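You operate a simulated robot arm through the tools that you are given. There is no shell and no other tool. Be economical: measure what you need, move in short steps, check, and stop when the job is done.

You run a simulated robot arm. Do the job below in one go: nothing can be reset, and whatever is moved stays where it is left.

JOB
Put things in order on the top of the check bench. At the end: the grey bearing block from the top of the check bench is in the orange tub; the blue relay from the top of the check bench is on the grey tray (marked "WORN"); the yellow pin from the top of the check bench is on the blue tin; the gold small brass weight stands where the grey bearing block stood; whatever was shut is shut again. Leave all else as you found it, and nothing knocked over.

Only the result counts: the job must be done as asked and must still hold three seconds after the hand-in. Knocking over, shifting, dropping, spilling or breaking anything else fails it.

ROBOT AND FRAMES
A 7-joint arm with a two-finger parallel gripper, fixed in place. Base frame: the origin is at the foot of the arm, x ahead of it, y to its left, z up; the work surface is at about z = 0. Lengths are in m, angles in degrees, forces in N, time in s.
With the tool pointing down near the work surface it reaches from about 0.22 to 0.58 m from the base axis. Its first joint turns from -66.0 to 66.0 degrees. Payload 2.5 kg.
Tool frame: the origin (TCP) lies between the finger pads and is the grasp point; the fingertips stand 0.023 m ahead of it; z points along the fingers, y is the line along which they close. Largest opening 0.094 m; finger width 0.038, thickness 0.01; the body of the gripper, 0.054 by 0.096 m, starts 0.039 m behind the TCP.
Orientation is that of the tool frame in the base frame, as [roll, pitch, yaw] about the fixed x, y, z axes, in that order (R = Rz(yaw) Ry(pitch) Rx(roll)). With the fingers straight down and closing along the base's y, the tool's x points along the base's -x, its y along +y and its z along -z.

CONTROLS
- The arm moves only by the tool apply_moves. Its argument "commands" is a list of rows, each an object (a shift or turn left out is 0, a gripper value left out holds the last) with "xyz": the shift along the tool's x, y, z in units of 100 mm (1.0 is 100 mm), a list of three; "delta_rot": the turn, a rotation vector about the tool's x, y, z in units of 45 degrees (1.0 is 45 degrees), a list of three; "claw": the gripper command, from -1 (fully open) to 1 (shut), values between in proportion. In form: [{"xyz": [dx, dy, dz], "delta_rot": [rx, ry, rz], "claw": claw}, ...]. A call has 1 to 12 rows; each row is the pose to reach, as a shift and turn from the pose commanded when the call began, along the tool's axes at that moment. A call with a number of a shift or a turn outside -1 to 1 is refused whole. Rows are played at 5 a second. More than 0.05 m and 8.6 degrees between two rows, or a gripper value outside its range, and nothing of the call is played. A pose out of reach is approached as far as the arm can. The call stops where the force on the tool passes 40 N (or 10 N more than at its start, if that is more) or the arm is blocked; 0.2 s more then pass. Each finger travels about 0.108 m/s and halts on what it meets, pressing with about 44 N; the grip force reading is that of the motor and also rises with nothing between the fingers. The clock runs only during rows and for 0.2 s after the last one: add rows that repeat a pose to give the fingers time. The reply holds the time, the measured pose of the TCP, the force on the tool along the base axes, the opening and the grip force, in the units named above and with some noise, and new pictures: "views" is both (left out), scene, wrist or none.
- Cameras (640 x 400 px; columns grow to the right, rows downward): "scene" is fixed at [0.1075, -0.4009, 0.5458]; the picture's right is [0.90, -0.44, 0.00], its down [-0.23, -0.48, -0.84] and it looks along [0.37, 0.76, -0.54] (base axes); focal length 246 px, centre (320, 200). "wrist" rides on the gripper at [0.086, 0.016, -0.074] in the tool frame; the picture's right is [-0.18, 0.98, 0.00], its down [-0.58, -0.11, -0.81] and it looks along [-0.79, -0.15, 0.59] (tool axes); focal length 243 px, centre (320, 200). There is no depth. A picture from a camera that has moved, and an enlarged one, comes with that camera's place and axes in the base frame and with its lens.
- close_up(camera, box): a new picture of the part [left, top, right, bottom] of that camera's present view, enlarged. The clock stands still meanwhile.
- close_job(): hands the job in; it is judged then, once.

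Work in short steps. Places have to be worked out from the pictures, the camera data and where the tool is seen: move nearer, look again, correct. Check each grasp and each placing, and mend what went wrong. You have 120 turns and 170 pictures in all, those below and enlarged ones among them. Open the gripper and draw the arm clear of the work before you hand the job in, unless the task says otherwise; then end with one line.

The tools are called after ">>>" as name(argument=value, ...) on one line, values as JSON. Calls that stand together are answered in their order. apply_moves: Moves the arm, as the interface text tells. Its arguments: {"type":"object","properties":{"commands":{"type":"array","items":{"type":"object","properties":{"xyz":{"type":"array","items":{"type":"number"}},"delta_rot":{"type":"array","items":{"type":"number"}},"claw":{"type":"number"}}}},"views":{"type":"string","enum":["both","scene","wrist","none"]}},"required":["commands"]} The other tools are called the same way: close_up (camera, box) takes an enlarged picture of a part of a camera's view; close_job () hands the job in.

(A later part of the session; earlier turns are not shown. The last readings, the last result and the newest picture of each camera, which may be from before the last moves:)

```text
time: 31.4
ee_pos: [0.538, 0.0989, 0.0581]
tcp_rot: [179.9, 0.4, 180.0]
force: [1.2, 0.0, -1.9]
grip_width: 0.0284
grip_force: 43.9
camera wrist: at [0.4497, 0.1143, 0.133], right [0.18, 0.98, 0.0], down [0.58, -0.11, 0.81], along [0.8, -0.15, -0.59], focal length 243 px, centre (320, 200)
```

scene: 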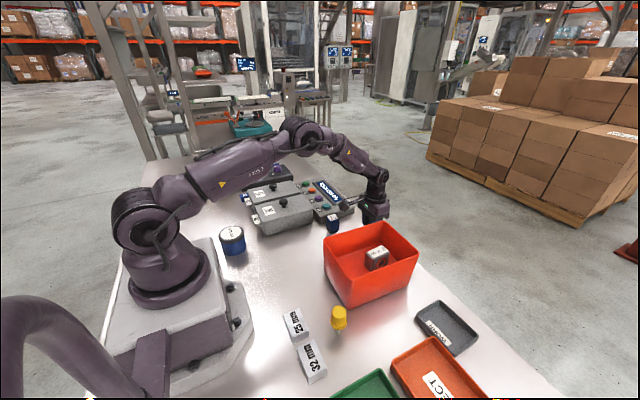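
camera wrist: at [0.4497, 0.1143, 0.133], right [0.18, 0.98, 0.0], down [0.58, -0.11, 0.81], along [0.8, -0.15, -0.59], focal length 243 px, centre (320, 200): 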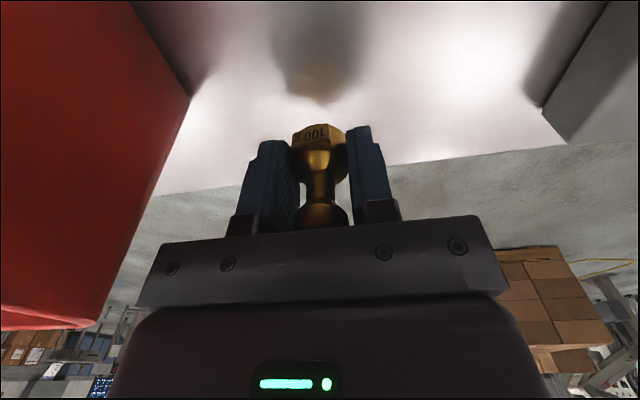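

Weight held. Lift to 0.16 and carry back to (0.299, 0.139).

>>> apply_moves(commands=[{"xyz": [0, 0, -0.3]}, {"xyz": [0, 0, -0.6]}, {"xyz": [0, 0, -0.9]}, {"xyz": [0, 0, -1.0]}, {"xyz": [0.3, 0, -1.0]}, {"xyz": [0.65, 0.1, -1.0]}, {"xyz": [1.0, 0.2, -1.0]}], views="none")

>>> apply_moves(commands=[{"xyz": [0.35, 0.05, 0]}, {"xyz": [0.7, 0.1, 0]}, {"xyz": [1.0, 0.2, 0]}, {"xyz": [1.0, 0.2, 0]}], views="none")

>>> apply_moves(commands=[{"xyz": [0.2, 0, 0]}, {"xyz": [0.39, 0, 0]}, {"xyz": [0.39, 0, 0.3]}, {"xyz": [0.39, 0, 0.6]}, {"xyz": [0.39, 0, 0.8]}, {"xyz": [0.39, 0, 0.8]}])

```text
time: 33.0
ee_pos: [0.4363, 0.1181, 0.1584]
tcp_rot: [179.9, 0.5, 180.0]
force: [0.3, -0.2, -1.8]
grip_width: 0.0286
grip_force: 43.7
```

```text
time: 34.0
ee_pos: [0.3361, 0.1378, 0.1588]
tcp_rot: [179.9, 0.6, -180.0]
force: [0.0, 0.0, -0.4]
grip_width: 0.0285
grip_force: 43.8
```

```text
time: 35.4
ee_pos: [0.2995, 0.1361, 0.0777]
tcp_rot: [179.9, 0.5, -179.9]
force: [1.2, 0.6, -1.0]
grip_width: 0.0285
grip_force: 44.2
camera wrist: at [0.2111, 0.1524, 0.151], right [0.18, 0.98, 0.0], down [0.57, -0.11, 0.81], along [0.8, -0.15, -0.59], focal length 243 px, centre (320, 200)
```

scene: 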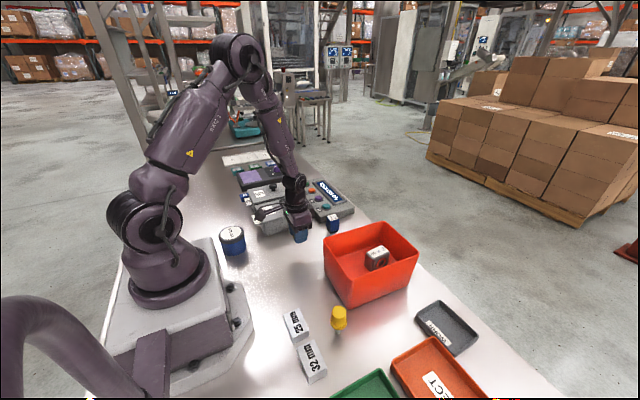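
wrist: 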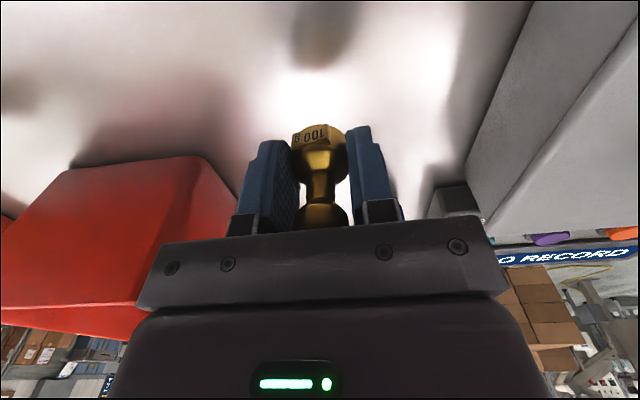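

Lower to the bench (grasp height was 0.027), then release.

>>> apply_moves(commands=[{"xyz": [0, 0.02, 0.2]}, {"xyz": [0, 0.02, 0.38]}, {"xyz": [0, 0.02, 0.46]}, {"xyz": [0, 0.02, 0.5]}, {"xyz": [0, 0.02, 0.5]}, {"xyz": [0, 0.02, 0.5], "claw": -0.3}, {"xyz": [0, 0.02, 0.5], "claw": -0.3}, {"xyz": [0, 0.02, 0.5], "claw": -0.3}], views="wrist")

>>> apply_moves(commands=[{"xyz": [0, 0, -0.2]}, {"xyz": [0, 0, -0.5]}, {"xyz": [0, 0, -0.8]}, {"xyz": [0, 0, -1.0]}, {"xyz": [0, 0, -1.0]}])

```text
time: 37.2
ee_pos: [0.2996, 0.1396, 0.0267]
tcp_rot: [-180.0, 0.4, 180.0]
force: [0.2, -0.6, 0.0]
grip_width: 0.0608
grip_force: 0.1
camera wrist: at [0.2114, 0.1552, 0.1003], right [0.18, 0.98, 0.0], down [0.58, -0.11, 0.81], along [0.8, -0.15, -0.59], focal length 243 px, centre (320, 200)
```

wrist: 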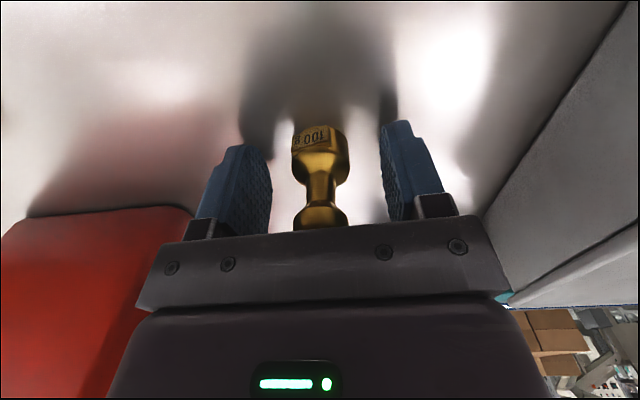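

```text
time: 38.4
ee_pos: [0.2991, 0.1402, 0.1266]
tcp_rot: [-179.9, 0.4, 180.0]
force: [-1.1, -0.3, 0.1]
grip_width: 0.061
grip_force: 0.2
camera wrist: at [0.2119, 0.1561, 0.2017], right [0.18, 0.98, 0.0], down [0.58, -0.11, 0.81], along [0.8, -0.15, -0.59], focal length 243 px, centre (320, 200)
```

scene: 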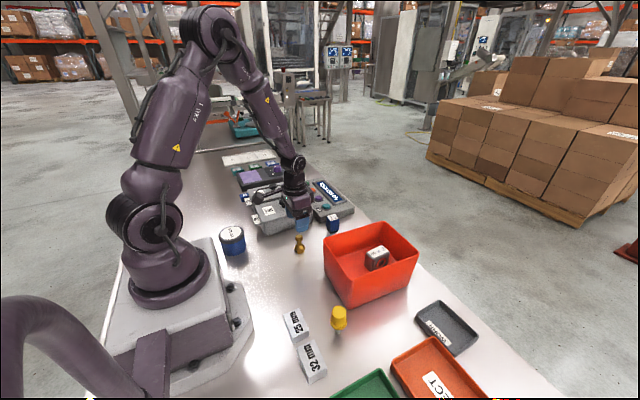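
wrist: 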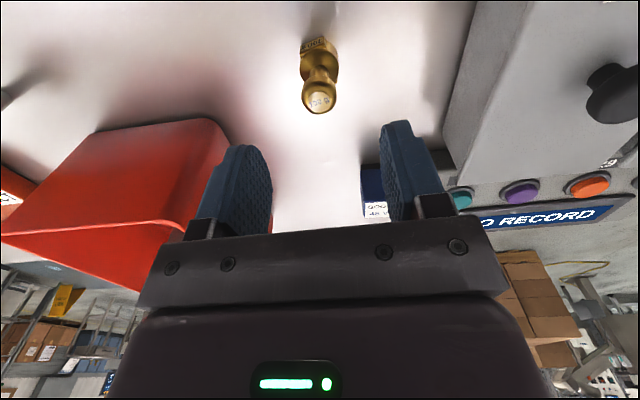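

Weight stands in place. Now the relay at about (0.443, 0.18), 0.032 square; I'll turn the fingers to close along x (more room there) and hover.

>>> apply_moves(commands=[{"xyz": [0, 0, -0.4]}, {"xyz": [-0.15, 0.05, -0.7], "delta_rot": [0, 0, -0.17]}, {"xyz": [-0.35, 0.1, -0.7], "delta_rot": [0, 0, -0.34]}, {"xyz": [-0.55, 0.2, -0.7], "delta_rot": [0, 0, -0.51]}, {"xyz": [-0.75, 0.25, -0.7], "delta_rot": [0, 0, -0.68]}, {"xyz": [-0.9, 0.3, -0.7], "delta_rot": [0, 0, -0.85]}, {"xyz": [-1.0, 0.35, -0.7], "delta_rot": [0, 0, -1.0]}, {"xyz": [-1.0, 0.35, -0.7], "delta_rot": [0, 0, -1.0]}], views="none")

>>> apply_moves(commands=[{"xyz": [-0.1, -0.08, 0], "delta_rot": [0, 0, -0.17]}, {"xyz": [-0.2, -0.16, 0], "delta_rot": [0, 0, -0.34]}, {"xyz": [-0.34, -0.28, 0], "delta_rot": [0, 0, -0.51]}, {"xyz": [-0.34, -0.28, 0], "delta_rot": [0, 0, -0.68]}, {"xyz": [-0.34, -0.28, 0], "delta_rot": [0, 0, -0.85]}, {"xyz": [-0.34, -0.28, 0], "delta_rot": [0, 0, -1.0]}, {"xyz": [-0.34, -0.28, 0], "delta_rot": [0, 0, -1.0]}])

```text
time: 40.2
ee_pos: [0.3977, 0.175, 0.1972]
tcp_rot: [-179.7, 0.3, -134.9]
force: [0.0, -0.7, 1.0]
grip_width: 0.061
grip_force: 0.1
```

```text
time: 41.8
ee_pos: [0.4414, 0.1791, 0.1983]
tcp_rot: [-179.6, 0.0, -89.9]
force: [-0.8, 0.6, 0.8]
grip_width: 0.0611
grip_force: 0.0
camera wrist: at [0.4239, 0.0923, 0.2729], right [-0.98, 0.18, -0.01], down [0.1, 0.58, 0.81], along [0.15, 0.79, -0.59], focal length 243 px, centre (320, 200)
```

scene: 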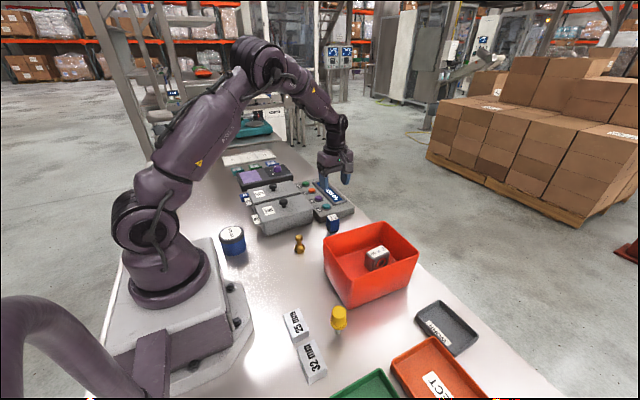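
wrist: 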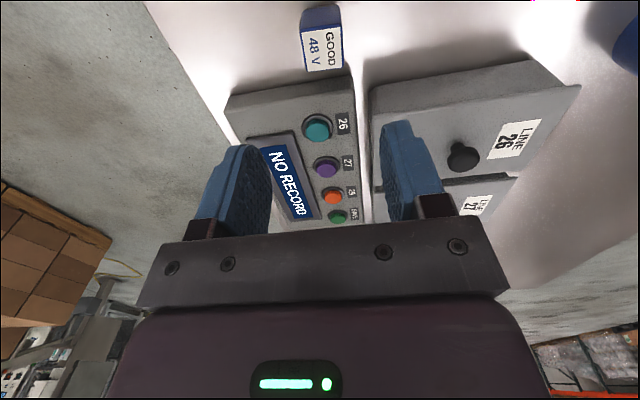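

Relay centred at about (0.441, 0.181) with yaw about -3°. Descend in two stages and close.

>>> apply_moves(commands=[{"xyz": [-0.02, 0, 0.35], "delta_rot": [0, 0, 0.07]}, {"xyz": [-0.02, 0, 0.7], "delta_rot": [0, 0, 0.07]}, {"xyz": [-0.02, 0, 1.0], "delta_rot": [0, 0, 0.07]}, {"xyz": [-0.02, 0, 1.0], "delta_rot": [0, 0, 0.07]}], views="wrist")

```text
time: 42.8
ee_pos: [0.4436, 0.1825, 0.0965]
tcp_rot: [-179.6, 0.0, -93.0]
force: [0.4, 1.0, 0.7]
grip_width: 0.0611
grip_force: 0.1
camera wrist: at [0.4218, 0.096, 0.1716], right [-0.97, 0.24, -0.01], down [0.13, 0.57, 0.81], along [0.2, 0.78, -0.59], focal length 243 px, centre (320, 200)
```

wrist: 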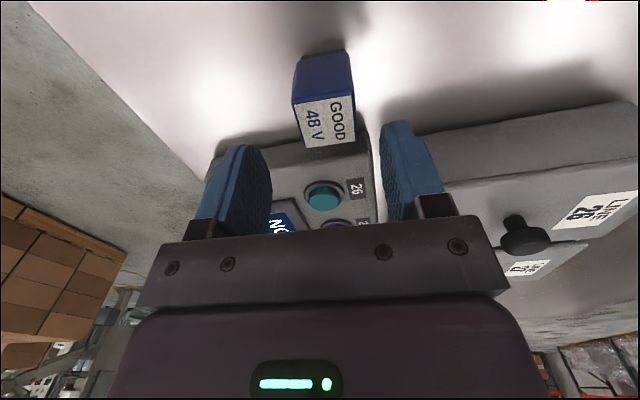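

Clearances are fine. Descend to z≈0.035, close, and lift a little.

>>> apply_moves(commands=[{"xyz": [0.01, 0, 0.25]}, {"xyz": [0.01, 0, 0.45]}, {"xyz": [0.01, 0, 0.61]}, {"xyz": [0.01, 0, 0.61]}, {"xyz": [0.01, 0, 0.61], "claw": 1}, {"xyz": [0.01, 0, 0.61], "claw": 1}, {"xyz": [0.01, 0, 0.61], "claw": 1}], views="wrist")

>>> apply_moves(commands=[{"xyz": [0, 0, -0.06]}, {"xyz": [0, 0, -0.12]}, {"xyz": [0, 0, -0.2]}, {"xyz": [0, 0, -0.3]}, {"xyz": [0, 0, -0.3]}], views="wrist")

```text
time: 44.4
ee_pos: [0.4428, 0.1804, 0.0347]
tcp_rot: [-179.7, 0.1, -93.1]
force: [0.2, 0.2, 0.5]
grip_width: 0.0335
grip_force: 44.0
camera wrist: at [0.421, 0.095, 0.11], right [-0.97, 0.24, -0.01], down [0.13, 0.57, 0.81], along [0.2, 0.78, -0.59], focal length 243 px, centre (320, 200)
```

wrist: 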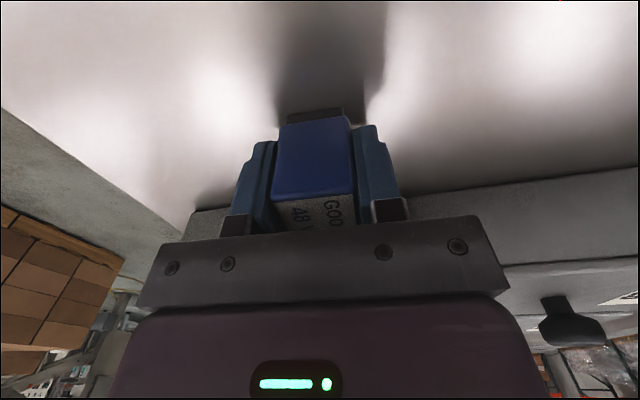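

```text
time: 45.6
ee_pos: [0.4422, 0.1801, 0.0661]
tcp_rot: [-179.6, 0.1, -93.1]
force: [-0.2, -0.2, -0.8]
grip_width: 0.0333
grip_force: 43.6
camera wrist: at [0.4204, 0.0943, 0.1417], right [-0.97, 0.24, -0.01], down [0.13, 0.58, 0.81], along [0.2, 0.78, -0.59], focal length 243 px, centre (320, 200)
```

wrist: 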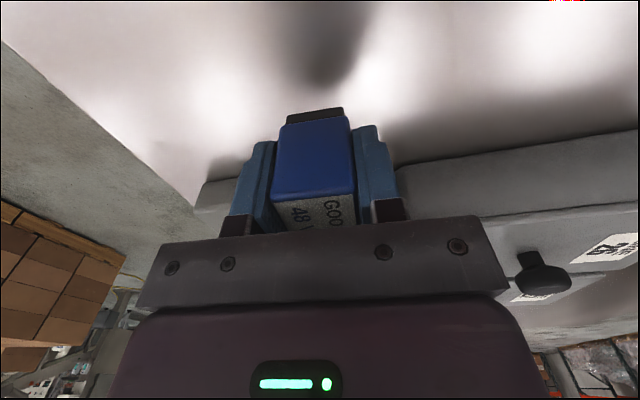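

Relay held. Lift and carry it over the tub toward the WORN tray, turning back to yaw 180.

>>> apply_moves(commands=[{"xyz": [0, 0, -0.25]}, {"xyz": [0, 0, -0.5]}, {"xyz": [0, 0, -0.75]}, {"xyz": [0, 0, -1.0]}, {"xyz": [0, 0, -1.0]}], views="none")

>>> apply_moves(commands=[{"xyz": [0, 0, -0.35]}, {"xyz": [0.16, -0.04, -0.35], "delta_rot": [0, 0, 0.17]}, {"xyz": [0.33, -0.08, -0.35], "delta_rot": [0, 0, 0.34]}, {"xyz": [0.5, -0.12, -0.35], "delta_rot": [0, 0, 0.51]}, {"xyz": [0.67, -0.16, -0.35], "delta_rot": [0, 0, 0.68]}, {"xyz": [0.84, -0.2, -0.35], "delta_rot": [0, 0, 0.85]}, {"xyz": [0.99, -0.25, -0.35], "delta_rot": [0, 0, 1.0]}, {"xyz": [0.99, -0.25, -0.35], "delta_rot": [0, 0, 1.0]}], views="none")

>>> apply_moves(commands=[{"xyz": [0.15, -0.16, 0], "delta_rot": [0, 0, 0.17]}, {"xyz": [0.3, -0.33, 0], "delta_rot": [0, 0, 0.34]}, {"xyz": [0.45, -0.5, 0], "delta_rot": [0, 0, 0.51]}, {"xyz": [0.6, -0.66, 0], "delta_rot": [0, 0, 0.68]}, {"xyz": [0.75, -0.82, 0], "delta_rot": [0, 0, 0.85]}, {"xyz": [0.87, -0.96, 0], "delta_rot": [0, 0, 0.93]}, {"xyz": [0.87, -0.96, 0], "delta_rot": [0, 0, 0.93]}], views="none")

>>> apply_moves(commands=[{"xyz": [-0.06, -0.33, 0]}, {"xyz": [-0.12, -0.66, 0]}, {"xyz": [-0.18, -1.0, 0]}, {"xyz": [-0.18, -1.0, 0]}])

```text
time: 46.8
ee_pos: [0.4418, 0.181, 0.1661]
tcp_rot: [-179.6, 0.0, -93.1]
force: [1.3, 0.3, -0.6]
grip_width: 0.0332
grip_force: 44.3
```

```text
time: 48.6
ee_pos: [0.4607, 0.0793, 0.203]
tcp_rot: [-179.7, 0.2, -138.2]
force: [-0.4, -0.3, -0.9]
grip_width: 0.0334
grip_force: 43.8
```

```text
time: 50.2
ee_pos: [0.4615, -0.05, 0.2036]
tcp_rot: [-179.9, 0.4, 179.9]
force: [-0.2, 0.0, -0.3]
grip_width: 0.0332
grip_force: 43.9
```

```text
time: 51.2
ee_pos: [0.4789, -0.1486, 0.2032]
tcp_rot: [180.0, 0.4, -180.0]
force: [-0.4, -0.5, -0.8]
grip_width: 0.0334
grip_force: 43.4
camera wrist: at [0.3913, -0.1331, 0.2776], right [0.18, 0.98, 0.0], down [0.58, -0.11, 0.81], along [0.8, -0.15, -0.59], focal length 243 px, centre (320, 200)
```

scene: 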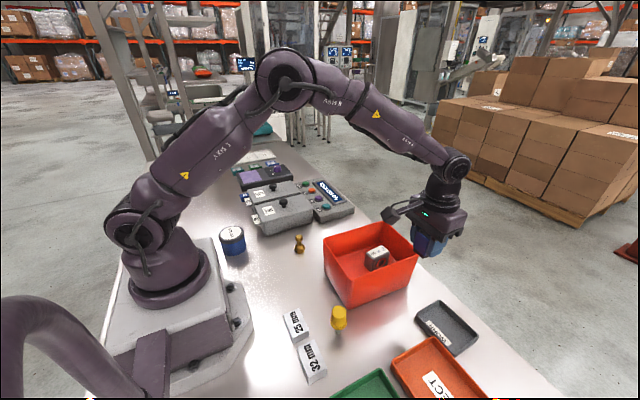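
wrist: 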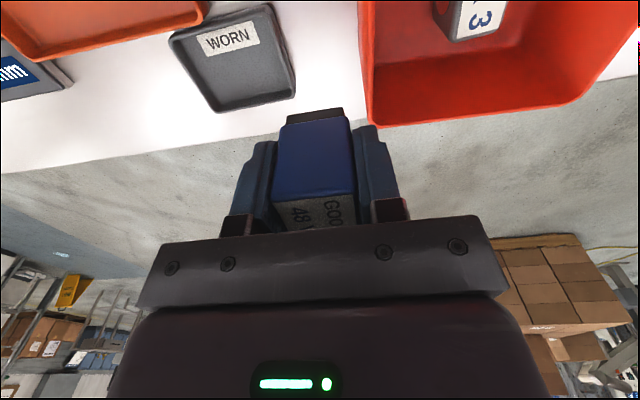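

Tray confirmed: x 0.455–0.54, y -0.29 to -0.19, centre (0.499, -0.240). Move over it and lower to z 0.11.

>>> apply_moves(commands=[{"xyz": [-0.07, -0.3, 0]}, {"xyz": [-0.14, -0.6, 0]}, {"xyz": [-0.2, -0.92, 0]}, {"xyz": [-0.2, -0.92, 0.3]}, {"xyz": [-0.2, -0.92, 0.6]}, {"xyz": [-0.2, -0.92, 0.9]}, {"xyz": [-0.2, -0.92, 0.9]}])

```text
time: 52.8
ee_pos: [0.4994, -0.2406, 0.111]
tcp_rot: [180.0, 0.5, 180.0]
force: [-0.3, -0.6, -1.2]
grip_width: 0.0335
grip_force: 43.4
camera wrist: at [0.4117, -0.2256, 0.1857], right [0.18, 0.98, 0.0], down [0.58, -0.11, 0.81], along [0.8, -0.15, -0.59], focal length 243 px, centre (320, 200)
```

scene: 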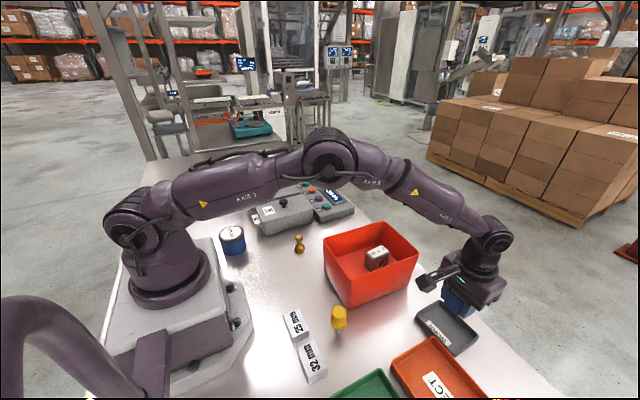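
wrist: 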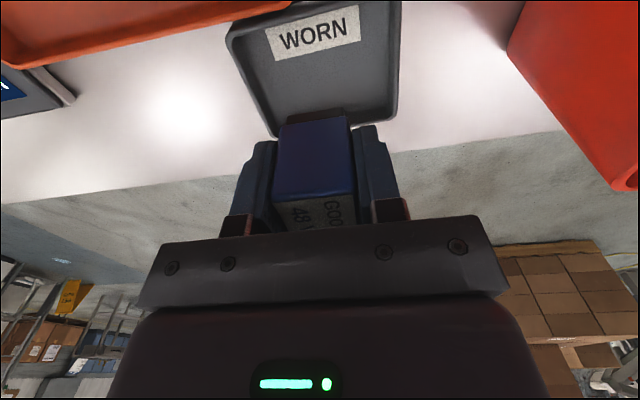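

Lower the relay gently into the tray, watching for contact.

>>> apply_moves(commands=[{"xyz": [0, 0, 0.25]}, {"xyz": [0, 0, 0.45]}, {"xyz": [0, 0, 0.58]}, {"xyz": [0, 0, 0.64]}, {"xyz": [0, 0, 0.68]}, {"xyz": [0, 0, 0.71]}, {"xyz": [0, 0, 0.71]}], views="wrist")

>>> close_up(camera="scene", box=[400, 260, 520, 360])

```text
time: 54.4
ee_pos: [0.4987, -0.2423, 0.0406]
tcp_rot: [179.9, 0.4, 180.0]
force: [0.5, 0.0, -0.8]
grip_width: 0.0335
grip_force: 44.3
camera wrist: at [0.412, -0.2265, 0.1155], right [0.18, 0.98, 0.0], down [0.58, -0.11, 0.81], along [0.8, -0.15, -0.59], focal length 243 px, centre (320, 200)
```

wrist: 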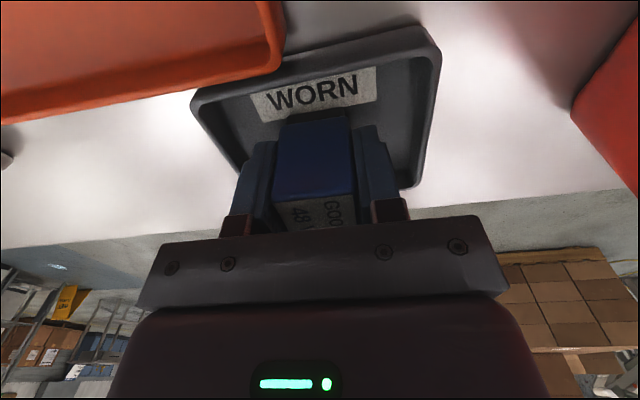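

```text
4.00 times, centred on (460, 310) of scene
camera zoom: at [0.1075, -0.401, 0.5458], right [0.9, -0.44, 0.0], down [-0.23, -0.48, -0.84], along [0.37, 0.76, -0.54], focal length 986 px, centre (-240, -240)
```

zoom: 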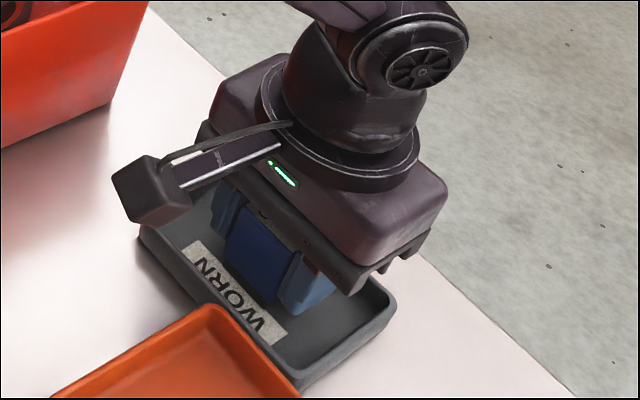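

No contact yet; go down in 1.5 mm steps.

>>> apply_moves(commands=[{"xyz": [0, 0, 0.015]}, {"xyz": [0, 0, 0.03]}, {"xyz": [0, 0, 0.03]}], views="none")

```text
time: 55.2
ee_pos: [0.501, -0.2423, 0.0409]
tcp_rot: [-180.0, 0.6, 180.0]
force: [-3.8, 1.9, 16.7]
grip_width: 0.0336
grip_force: 44.2
```

Contact at z≈0.040. Relieve 2.5 mm, release and retreat.

>>> apply_moves(commands=[{"xyz": [0, 0, -0.02]}, {"xyz": [0, 0, -0.025]}, {"xyz": [0, 0, -0.025], "claw": -0.1}, {"xyz": [0, 0, -0.025], "claw": -0.1}, {"xyz": [0, 0, -0.025], "claw": -0.1}, {"xyz": [0, 0, -0.2], "claw": -0.1}, {"xyz": [0, 0, -0.5]}, {"xyz": [0, 0, -0.8]}, {"xyz": [0, 0, -1.0]}, {"xyz": [0, 0, -1.0]}])

>>> close_up(camera="scene", box=[400, 260, 520, 360])

```text
time: 57.4
ee_pos: [0.4973, -0.242, 0.1408]
tcp_rot: [-180.0, 0.4, 180.0]
force: [-0.5, 0.5, -0.2]
grip_width: 0.052
grip_force: 0.1
camera wrist: at [0.4105, -0.2265, 0.2145], right [0.18, 0.98, 0.0], down [0.58, -0.11, 0.81], along [0.8, -0.15, -0.59], focal length 243 px, centre (320, 200)
```

scene: 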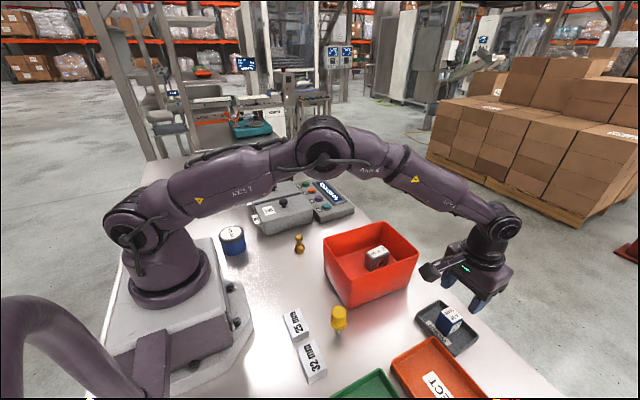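
wrist: 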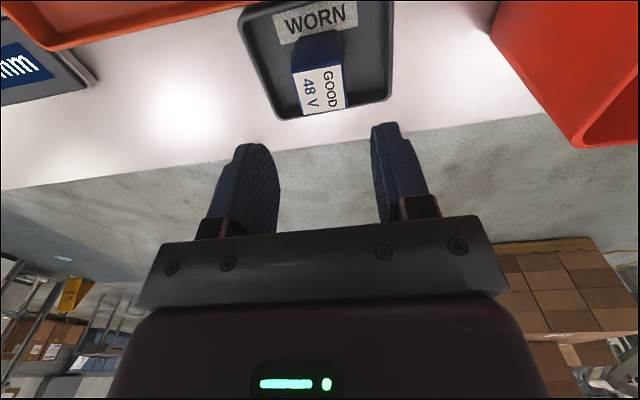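

```text
4.00 times, centred on (460, 310) of scene
camera zoom: at [0.1075, -0.4009, 0.5458], right [0.9, -0.44, 0.0], down [-0.23, -0.48, -0.84], along [0.37, 0.76, -0.54], focal length 986 px, centre (-240, -240)
```

zoom: 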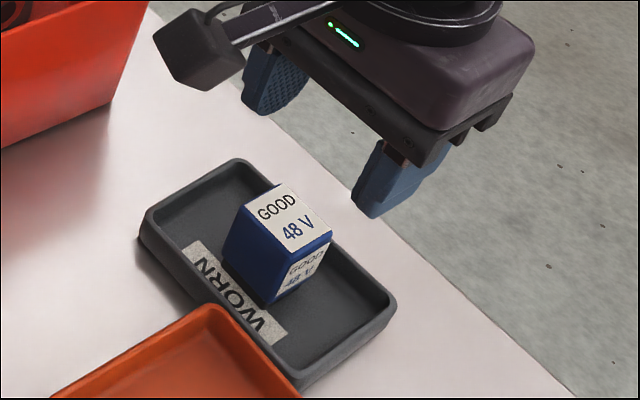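

Relay stands in the WORN tray. Now go above the pin, about (0.28, -0.145), at z≈0.2.

>>> apply_moves(commands=[{"xyz": [0, 0, -0.3]}, {"xyz": [0.1, 0.05, -0.6]}, {"xyz": [0.4, 0.2, -0.6]}, {"xyz": [0.7, 0.35, -0.6]}, {"xyz": [1.0, 0.5, -0.6]}, {"xyz": [1.0, 0.5, -0.6]}], views="none")

>>> apply_moves(commands=[{"xyz": [0.35, 0.15, 0]}, {"xyz": [0.7, 0.3, 0]}, {"xyz": [1.0, 0.47, 0]}, {"xyz": [1.0, 0.47, 0]}])

>>> close_up(camera="wrist", box=[240, 0, 400, 100])

>>> close_up(camera="scene", box=[280, 290, 400, 390])

```text
time: 58.8
ee_pos: [0.3994, -0.1922, 0.1969]
tcp_rot: [180.0, 0.5, 180.0]
force: [0.8, 0.2, -0.4]
grip_width: 0.0515
grip_force: 0.1
```

```text
time: 59.8
ee_pos: [0.2988, -0.1437, 0.1965]
tcp_rot: [179.9, 0.4, -179.9]
force: [-0.3, 0.2, -0.5]
grip_width: 0.0516
grip_force: 0.2
camera wrist: at [0.2105, -0.1292, 0.2708], right [0.18, 0.98, 0.0], down [0.58, -0.11, 0.81], along [0.8, -0.15, -0.59], focal length 243 px, centre (320, 200)
```

scene: 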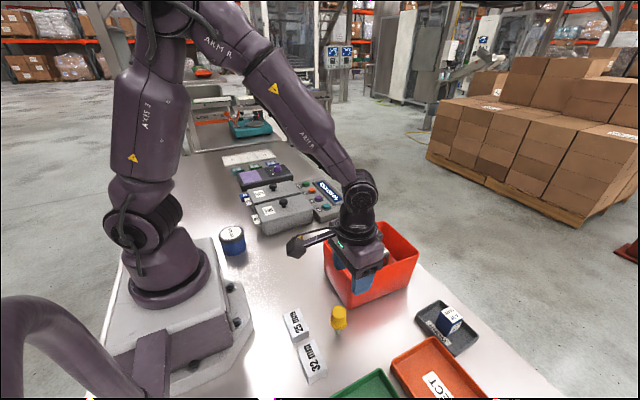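
wrist: 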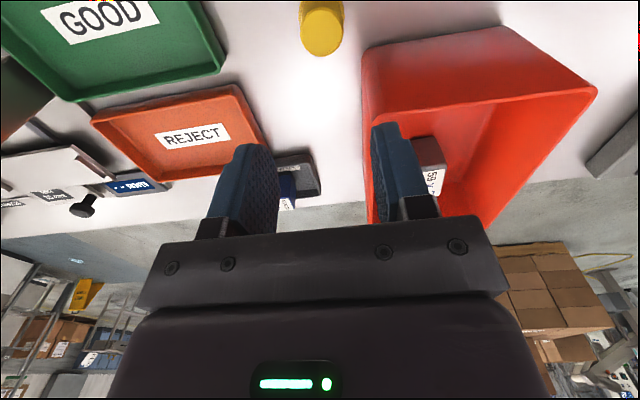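

```text
4.00 times, centred on (320, 50) of wrist
camera zoom: at [0.2105, -0.1292, 0.2708], right [0.18, 0.98, 0.0], down [0.58, -0.11, 0.81], along [0.8, -0.15, -0.59], focal length 970 px, centre (320, 800)
```

zoom: 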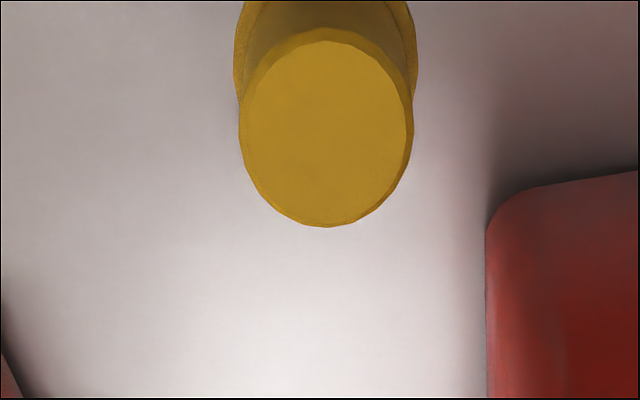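

```text
4.00 times, centred on (340, 340) of scene
camera zoom: at [0.1075, -0.4009, 0.5458], right [0.9, -0.44, 0.0], down [-0.23, -0.48, -0.84], along [0.37, 0.76, -0.54], focal length 986 px, centre (240, -360)
```

zoom: 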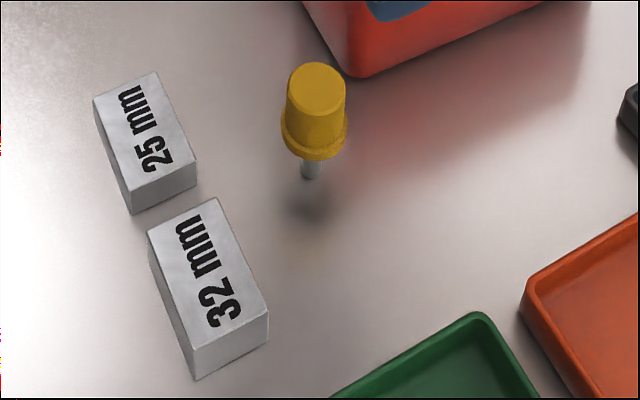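

The pin's foot and shadow look odd; enlarge further.

>>> close_up(camera="scene", box=[320, 300, 360, 350])

```text
8.00 times, centred on (340, 325) of scene
camera zoom: at [0.1075, -0.4009, 0.5458], right [0.9, -0.44, 0.0], down [-0.23, -0.48, -0.84], along [0.37, 0.76, -0.54], focal length 1972 px, centre (160, -800)
```

zoom: 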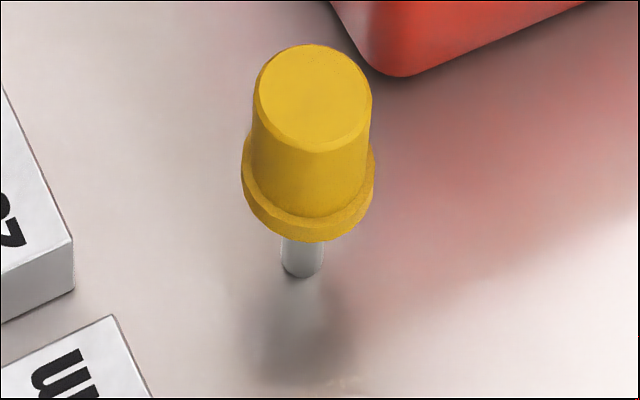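

Pin: axis at about (0.2775, -0.1435), head top z≈0.077, head dia about 0.033 on a thin stem. Centre over it and come to z 0.115.

>>> apply_moves(commands=[{"xyz": [0.21, 0, 0], "claw": -0.49}, {"xyz": [0.21, 0, 0.3]}, {"xyz": [0.21, 0, 0.6]}, {"xyz": [0.21, 0, 0.8]}, {"xyz": [0.21, 0, 0.8]}])

>>> close_up(camera="wrist", box=[220, 60, 420, 200])

```text
time: 61.0
ee_pos: [0.279, -0.1454, 0.1188]
tcp_rot: [-180.0, 0.3, -179.9]
force: [-0.7, 0.6, -0.1]
grip_width: 0.0696
grip_force: 0.0
camera wrist: at [0.1914, -0.1283, 0.1922], right [0.18, 0.98, 0.0], down [0.58, -0.11, 0.81], along [0.8, -0.15, -0.59], focal length 243 px, centre (320, 200)
```

scene: 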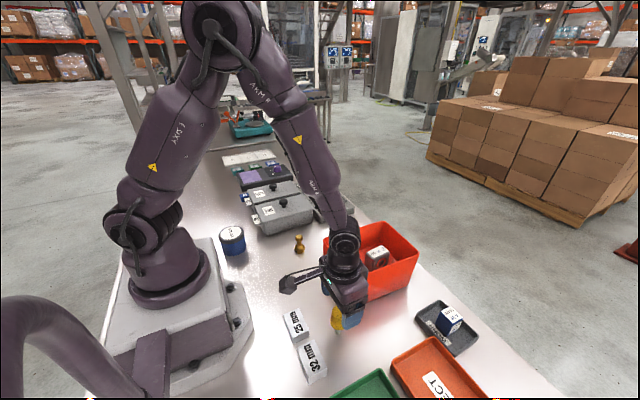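
wrist: 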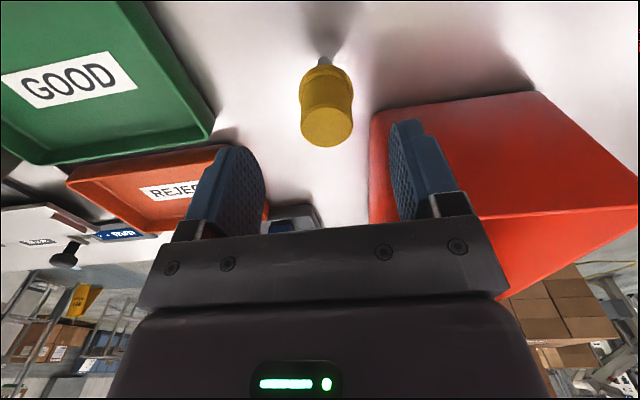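

```text
2.86 times, centred on (320, 130) of wrist
camera zoom: at [0.1914, -0.1283, 0.1922], right [0.18, 0.98, 0.0], down [0.58, -0.11, 0.81], along [0.8, -0.15, -0.59], focal length 693 px, centre (320, 400)
```

zoom: 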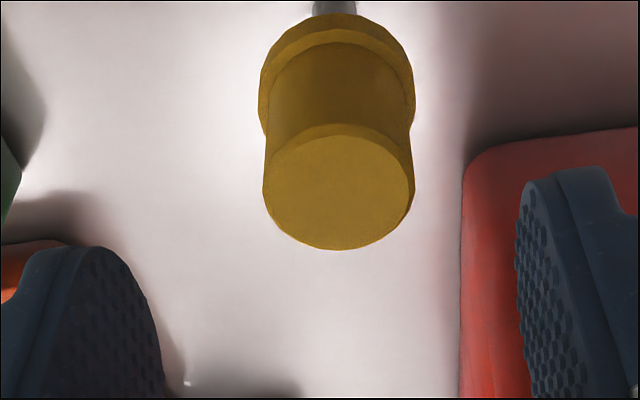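

Shift 4 mm left (+y), descend to z≈0.056 and close on the head.

>>> apply_moves(commands=[{"xyz": [0.015, 0.04, 0]}, {"xyz": [0.015, 0.04, 0.2]}, {"xyz": [0.015, 0.04, 0.4]}, {"xyz": [0.015, 0.04, 0.63]}, {"xyz": [0.015, 0.04, 0.63]}, {"xyz": [0.015, 0.04, 0.63], "claw": 0}, {"xyz": [0.015, 0.04, 0.63], "claw": 0.2}, {"xyz": [0.015, 0.04, 0.63], "claw": 1}, {"xyz": [0.015, 0.04, 0.63], "claw": 1}])

>>> apply_moves(commands=[{"xyz": [0, 0, -0.06]}, {"xyz": [0, 0, -0.12]}, {"xyz": [0, 0, -0.2]}, {"xyz": [0, 0, -0.3]}, {"xyz": [0, 0, -0.3]}])

>>> close_up(camera="scene", box=[290, 250, 390, 350])

```text
time: 63.0
ee_pos: [0.2784, -0.1388, 0.054]
tcp_rot: [180.0, 0.5, -179.9]
force: [-0.3, 0.0, 0.4]
grip_width: 0.0341
grip_force: 44.6
camera wrist: at [0.19, -0.1242, 0.1281], right [0.18, 0.98, 0.0], down [0.58, -0.11, 0.81], along [0.8, -0.15, -0.59], focal length 243 px, centre (320, 200)
```

scene: 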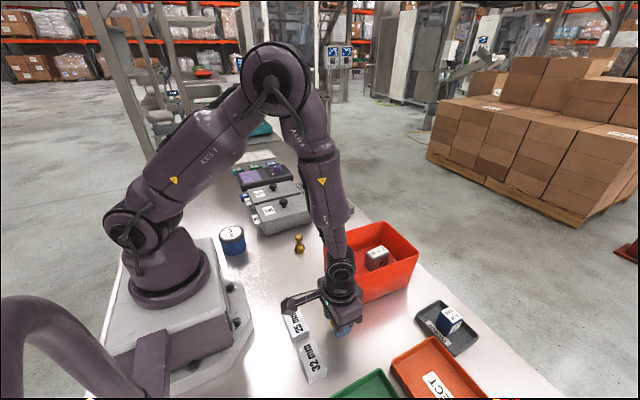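
wrist: 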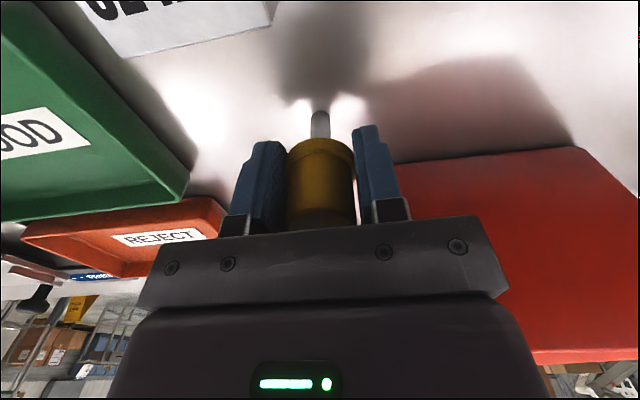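

```text
time: 64.2
ee_pos: [0.2771, -0.1414, 0.0828]
tcp_rot: [179.9, 0.4, -179.9]
force: [0.5, -0.5, -1.0]
grip_width: 0.0341
grip_force: 43.5
camera wrist: at [0.1895, -0.1252, 0.1573], right [0.18, 0.98, 0.0], down [0.58, -0.11, 0.81], along [0.8, -0.15, -0.59], focal length 243 px, centre (320, 200)
```

scene: 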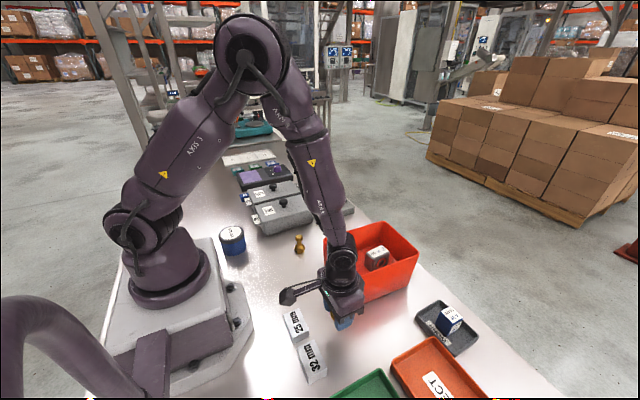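
wrist: 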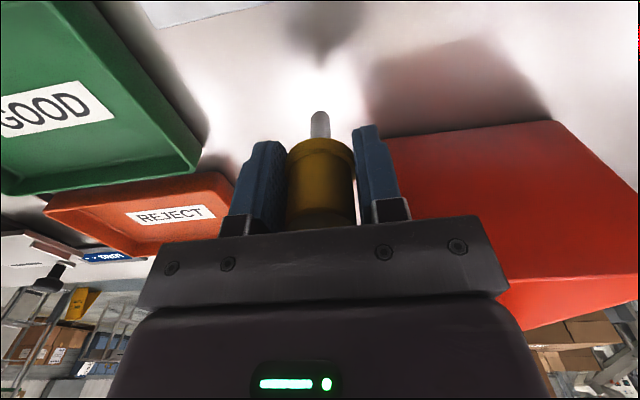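

```text
4.00 times, centred on (340, 300) of scene
camera zoom: at [0.1075, -0.401, 0.5458], right [0.9, -0.44, 0.0], down [-0.23, -0.48, -0.84], along [0.37, 0.76, -0.54], focal length 986 px, centre (240, -200)
```

zoom: 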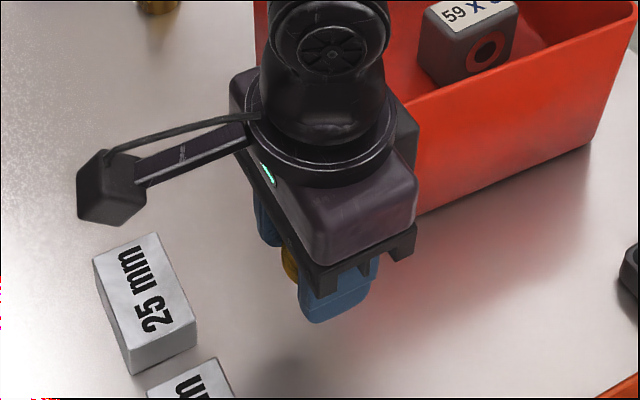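

Pin held upright (foot 0.054 below the TCP). Lift and swing toward the tin, about (0.113, 0.233), top z≈0.06.

>>> apply_moves(commands=[{"xyz": [0, 0, -0.3]}, {"xyz": [0, 0, -0.6]}, {"xyz": [0, 0, -0.9]}, {"xyz": [0, 0.3, -1.0]}, {"xyz": [0, 0.65, -1.0]}, {"xyz": [0, 1.0, -1.0]}, {"xyz": [0, 1.0, -1.0]}], views="none")

>>> apply_moves(commands=[{"xyz": [0, 0.35, -0.2]}, {"xyz": [0, 0.7, -0.4]}, {"xyz": [0, 1.0, -0.4]}, {"xyz": [0, 1.0, -0.4]}], views="none")

>>> apply_moves(commands=[{"xyz": [0.06, 0.15, 0], "delta_rot": [0, 0, -0.17]}, {"xyz": [0.12, 0.3, 0], "delta_rot": [0, 0, -0.34]}, {"xyz": [0.2, 0.45, 0], "delta_rot": [0, 0, -0.51]}, {"xyz": [0.3, 0.6, 0], "delta_rot": [0, 0, -0.68]}, {"xyz": [0.4, 0.75, 0], "delta_rot": [0, 0, -0.85]}, {"xyz": [0.5, 0.9, 0], "delta_rot": [0, 0, -1.0]}, {"xyz": [0.5, 0.9, 0], "delta_rot": [0, 0, -1.0]}])

```text
time: 65.8
ee_pos: [0.2763, -0.0391, 0.1859]
tcp_rot: [-180.0, 0.4, 180.0]
force: [0.0, -1.3, -0.6]
grip_width: 0.0338
grip_force: 44.4
```

```text
time: 66.8
ee_pos: [0.2769, 0.0596, 0.2233]
tcp_rot: [180.0, 0.5, 179.9]
force: [0.3, 0.4, -0.8]
grip_width: 0.0341
grip_force: 43.6
```

```text
time: 68.4
ee_pos: [0.2264, 0.1512, 0.2218]
tcp_rot: [-179.7, 0.3, -134.7]
force: [-0.5, 0.3, 0.1]
grip_width: 0.034
grip_force: 44.4
camera wrist: at [0.1518, 0.0996, 0.2961], right [-0.57, 0.82, 0.0], down [0.48, 0.34, 0.81], along [0.67, 0.46, -0.59], focal length 243 px, centre (320, 200)
```

scene: 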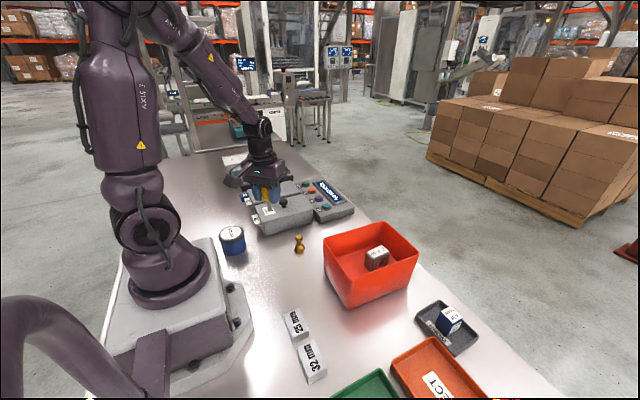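
wrist: 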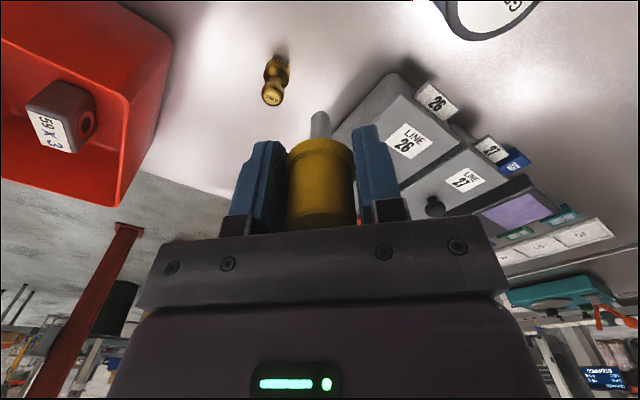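

Continue to about (0.142, 0.209) with yaw about -117 for a view of the tin.

>>> apply_moves(commands=[{"xyz": [0.05, 0.33, 0], "delta_rot": [0, 0, -0.15]}, {"xyz": [0.1, 0.66, 0], "delta_rot": [0, 0, -0.3]}, {"xyz": [0.18, 1.0, 0], "delta_rot": [0, 0, -0.4]}, {"xyz": [0.18, 1.0, 0], "delta_rot": [0, 0, -0.4]}, {"xyz": [0.18, 1.0, 0], "delta_rot": [0, 0, -0.4]}])

>>> close_up(camera="scene", box=[200, 200, 280, 260])

```text
time: 69.6
ee_pos: [0.142, 0.2077, 0.2225]
tcp_rot: [-179.5, 0.3, -116.9]
force: [0.0, -0.2, -0.9]
grip_width: 0.0339
grip_force: 43.4
camera wrist: at [0.0867, 0.1382, 0.2974], right [-0.79, 0.61, -0.01], down [0.35, 0.47, 0.81], along [0.5, 0.64, -0.59], focal length 243 px, centre (320, 200)
```

scene: 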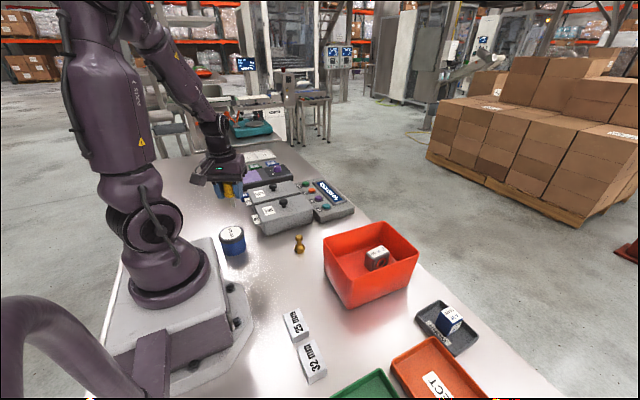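
wrist: 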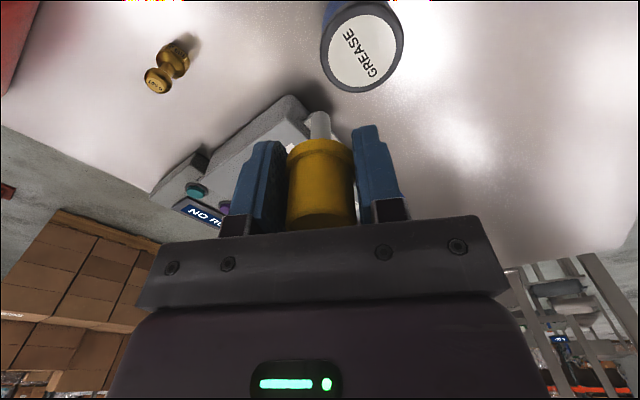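

```text
6.67 times, centred on (240, 230) of scene
camera zoom: at [0.1075, -0.4009, 0.5458], right [0.9, -0.44, 0.0], down [-0.23, -0.48, -0.84], along [0.37, 0.76, -0.54], focal length 1644 px, centre (853, 0)
```

zoom: 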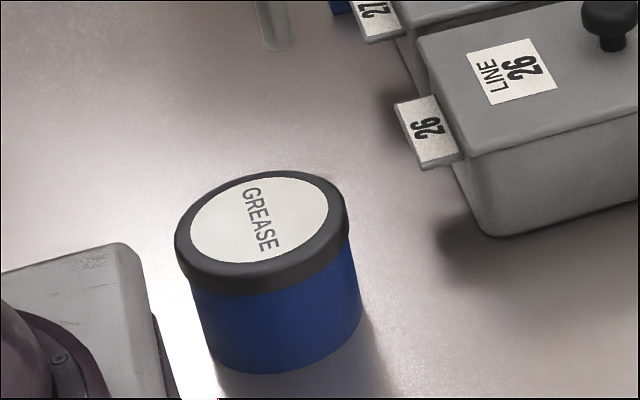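

Two views agree: lid centre (0.1187, 0.244), top z≈0.054. Move above it and lower to z 0.13 (foot ≈ 2 cm above the lid).

>>> apply_moves(commands=[{"xyz": [-0.11, 0.17, 0]}, {"xyz": [-0.21, 0.345, 0]}, {"xyz": [-0.21, 0.345, 0.3]}, {"xyz": [-0.21, 0.345, 0.6]}, {"xyz": [-0.21, 0.345, 0.9]}, {"xyz": [-0.21, 0.345, 0.9]}])

>>> close_up(camera="scene", box=[190, 180, 290, 260])

>>> close_up(camera="wrist", box=[240, 60, 440, 200])

```text
time: 71.0
ee_pos: [0.1226, 0.2426, 0.133]
tcp_rot: [-179.6, 0.1, -117.0]
force: [0.1, -0.4, 0.0]
grip_width: 0.0341
grip_force: 43.7
camera wrist: at [0.0675, 0.172, 0.2069], right [-0.79, 0.61, -0.01], down [0.35, 0.47, 0.81], along [0.5, 0.64, -0.59], focal length 243 px, centre (320, 200)
```

scene: 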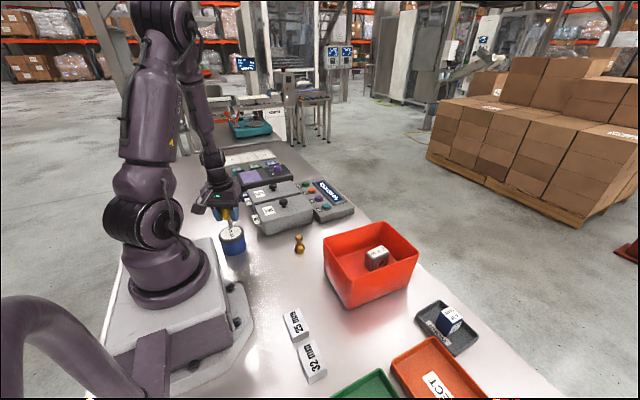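
wrist: 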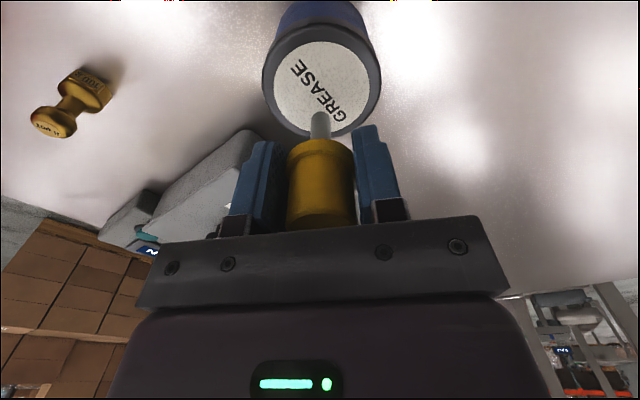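

```text
5.00 times, centred on (240, 220) of scene
camera zoom: at [0.1075, -0.4009, 0.5458], right [0.9, -0.44, 0.0], down [-0.23, -0.48, -0.84], along [0.37, 0.76, -0.54], focal length 1233 px, centre (720, 100)
```

zoom: 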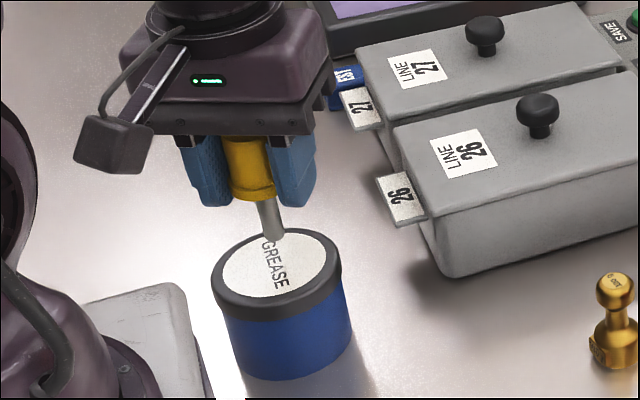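

```text
2.86 times, centred on (340, 130) of wrist
camera zoom: at [0.0675, 0.172, 0.2069], right [-0.79, 0.61, -0.01], down [0.35, 0.47, 0.81], along [0.5, 0.64, -0.59], focal length 693 px, centre (263, 400)
```

zoom: 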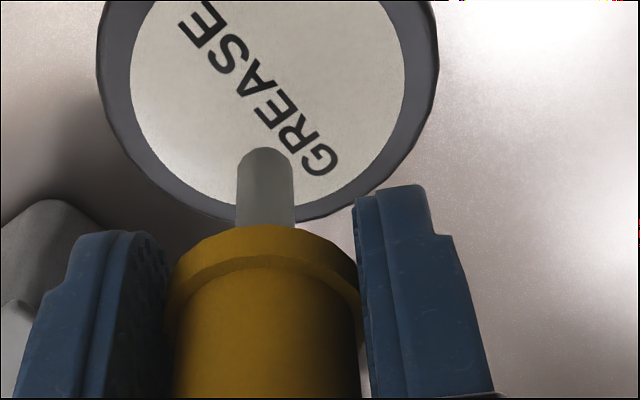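

Landing spot is the lid centre. Lower slowly until contact.

>>> apply_moves(commands=[{"xyz": [0, 0, 0.06]}, {"xyz": [0, 0, 0.12]}, {"xyz": [0, 0, 0.17]}, {"xyz": [0, 0, 0.19]}, {"xyz": [0, 0, 0.19]}], views="none")

>>> close_up(camera="scene", box=[210, 200, 260, 250])

```text
time: 72.2
ee_pos: [0.123, 0.2429, 0.1144]
tcp_rot: [-179.5, 0.3, -117.1]
force: [-0.6, -1.5, 11.7]
grip_width: 0.0337
grip_force: 44.3
stopped in row 5: the force on the tool passed its limit (the readings are from after the stop); the commanded pose is now the measured one
```

```text
8.00 times, centred on (235, 225) of scene
camera zoom: at [0.1075, -0.401, 0.5458], right [0.9, -0.44, 0.0], down [-0.23, -0.48, -0.84], along [0.37, 0.76, -0.54], focal length 1972 px, centre (1000, 0)
```

zoom: 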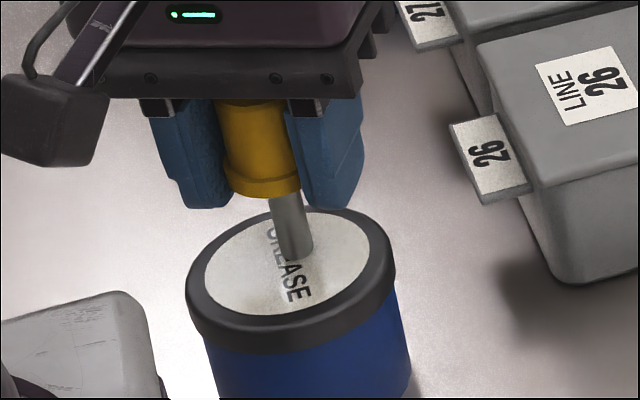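

Contact with the lid. Ease up about 0.6 mm and read the force.

>>> apply_moves(commands=[{"xyz": [0, 0, -0.006]}, {"xyz": [0, 0, -0.006]}], views="none")

```text
time: 72.8
ee_pos: [0.1237, 0.2436, 0.1148]
tcp_rot: [-179.5, 0.3, -117.0]
force: [-0.6, -2.6, 9.1]
grip_width: 0.0337
grip_force: 43.7
```

>>> apply_moves(commands=[{"xyz": [0, 0, -0.01]}, {"xyz": [0, 0, -0.01]}], views="none")

```text
time: 73.4
ee_pos: [0.1232, 0.2433, 0.1149]
tcp_rot: [-179.5, 0.3, -117.0]
force: [-0.1, -0.2, -1.0]
grip_width: 0.0338
grip_force: 44.0
```

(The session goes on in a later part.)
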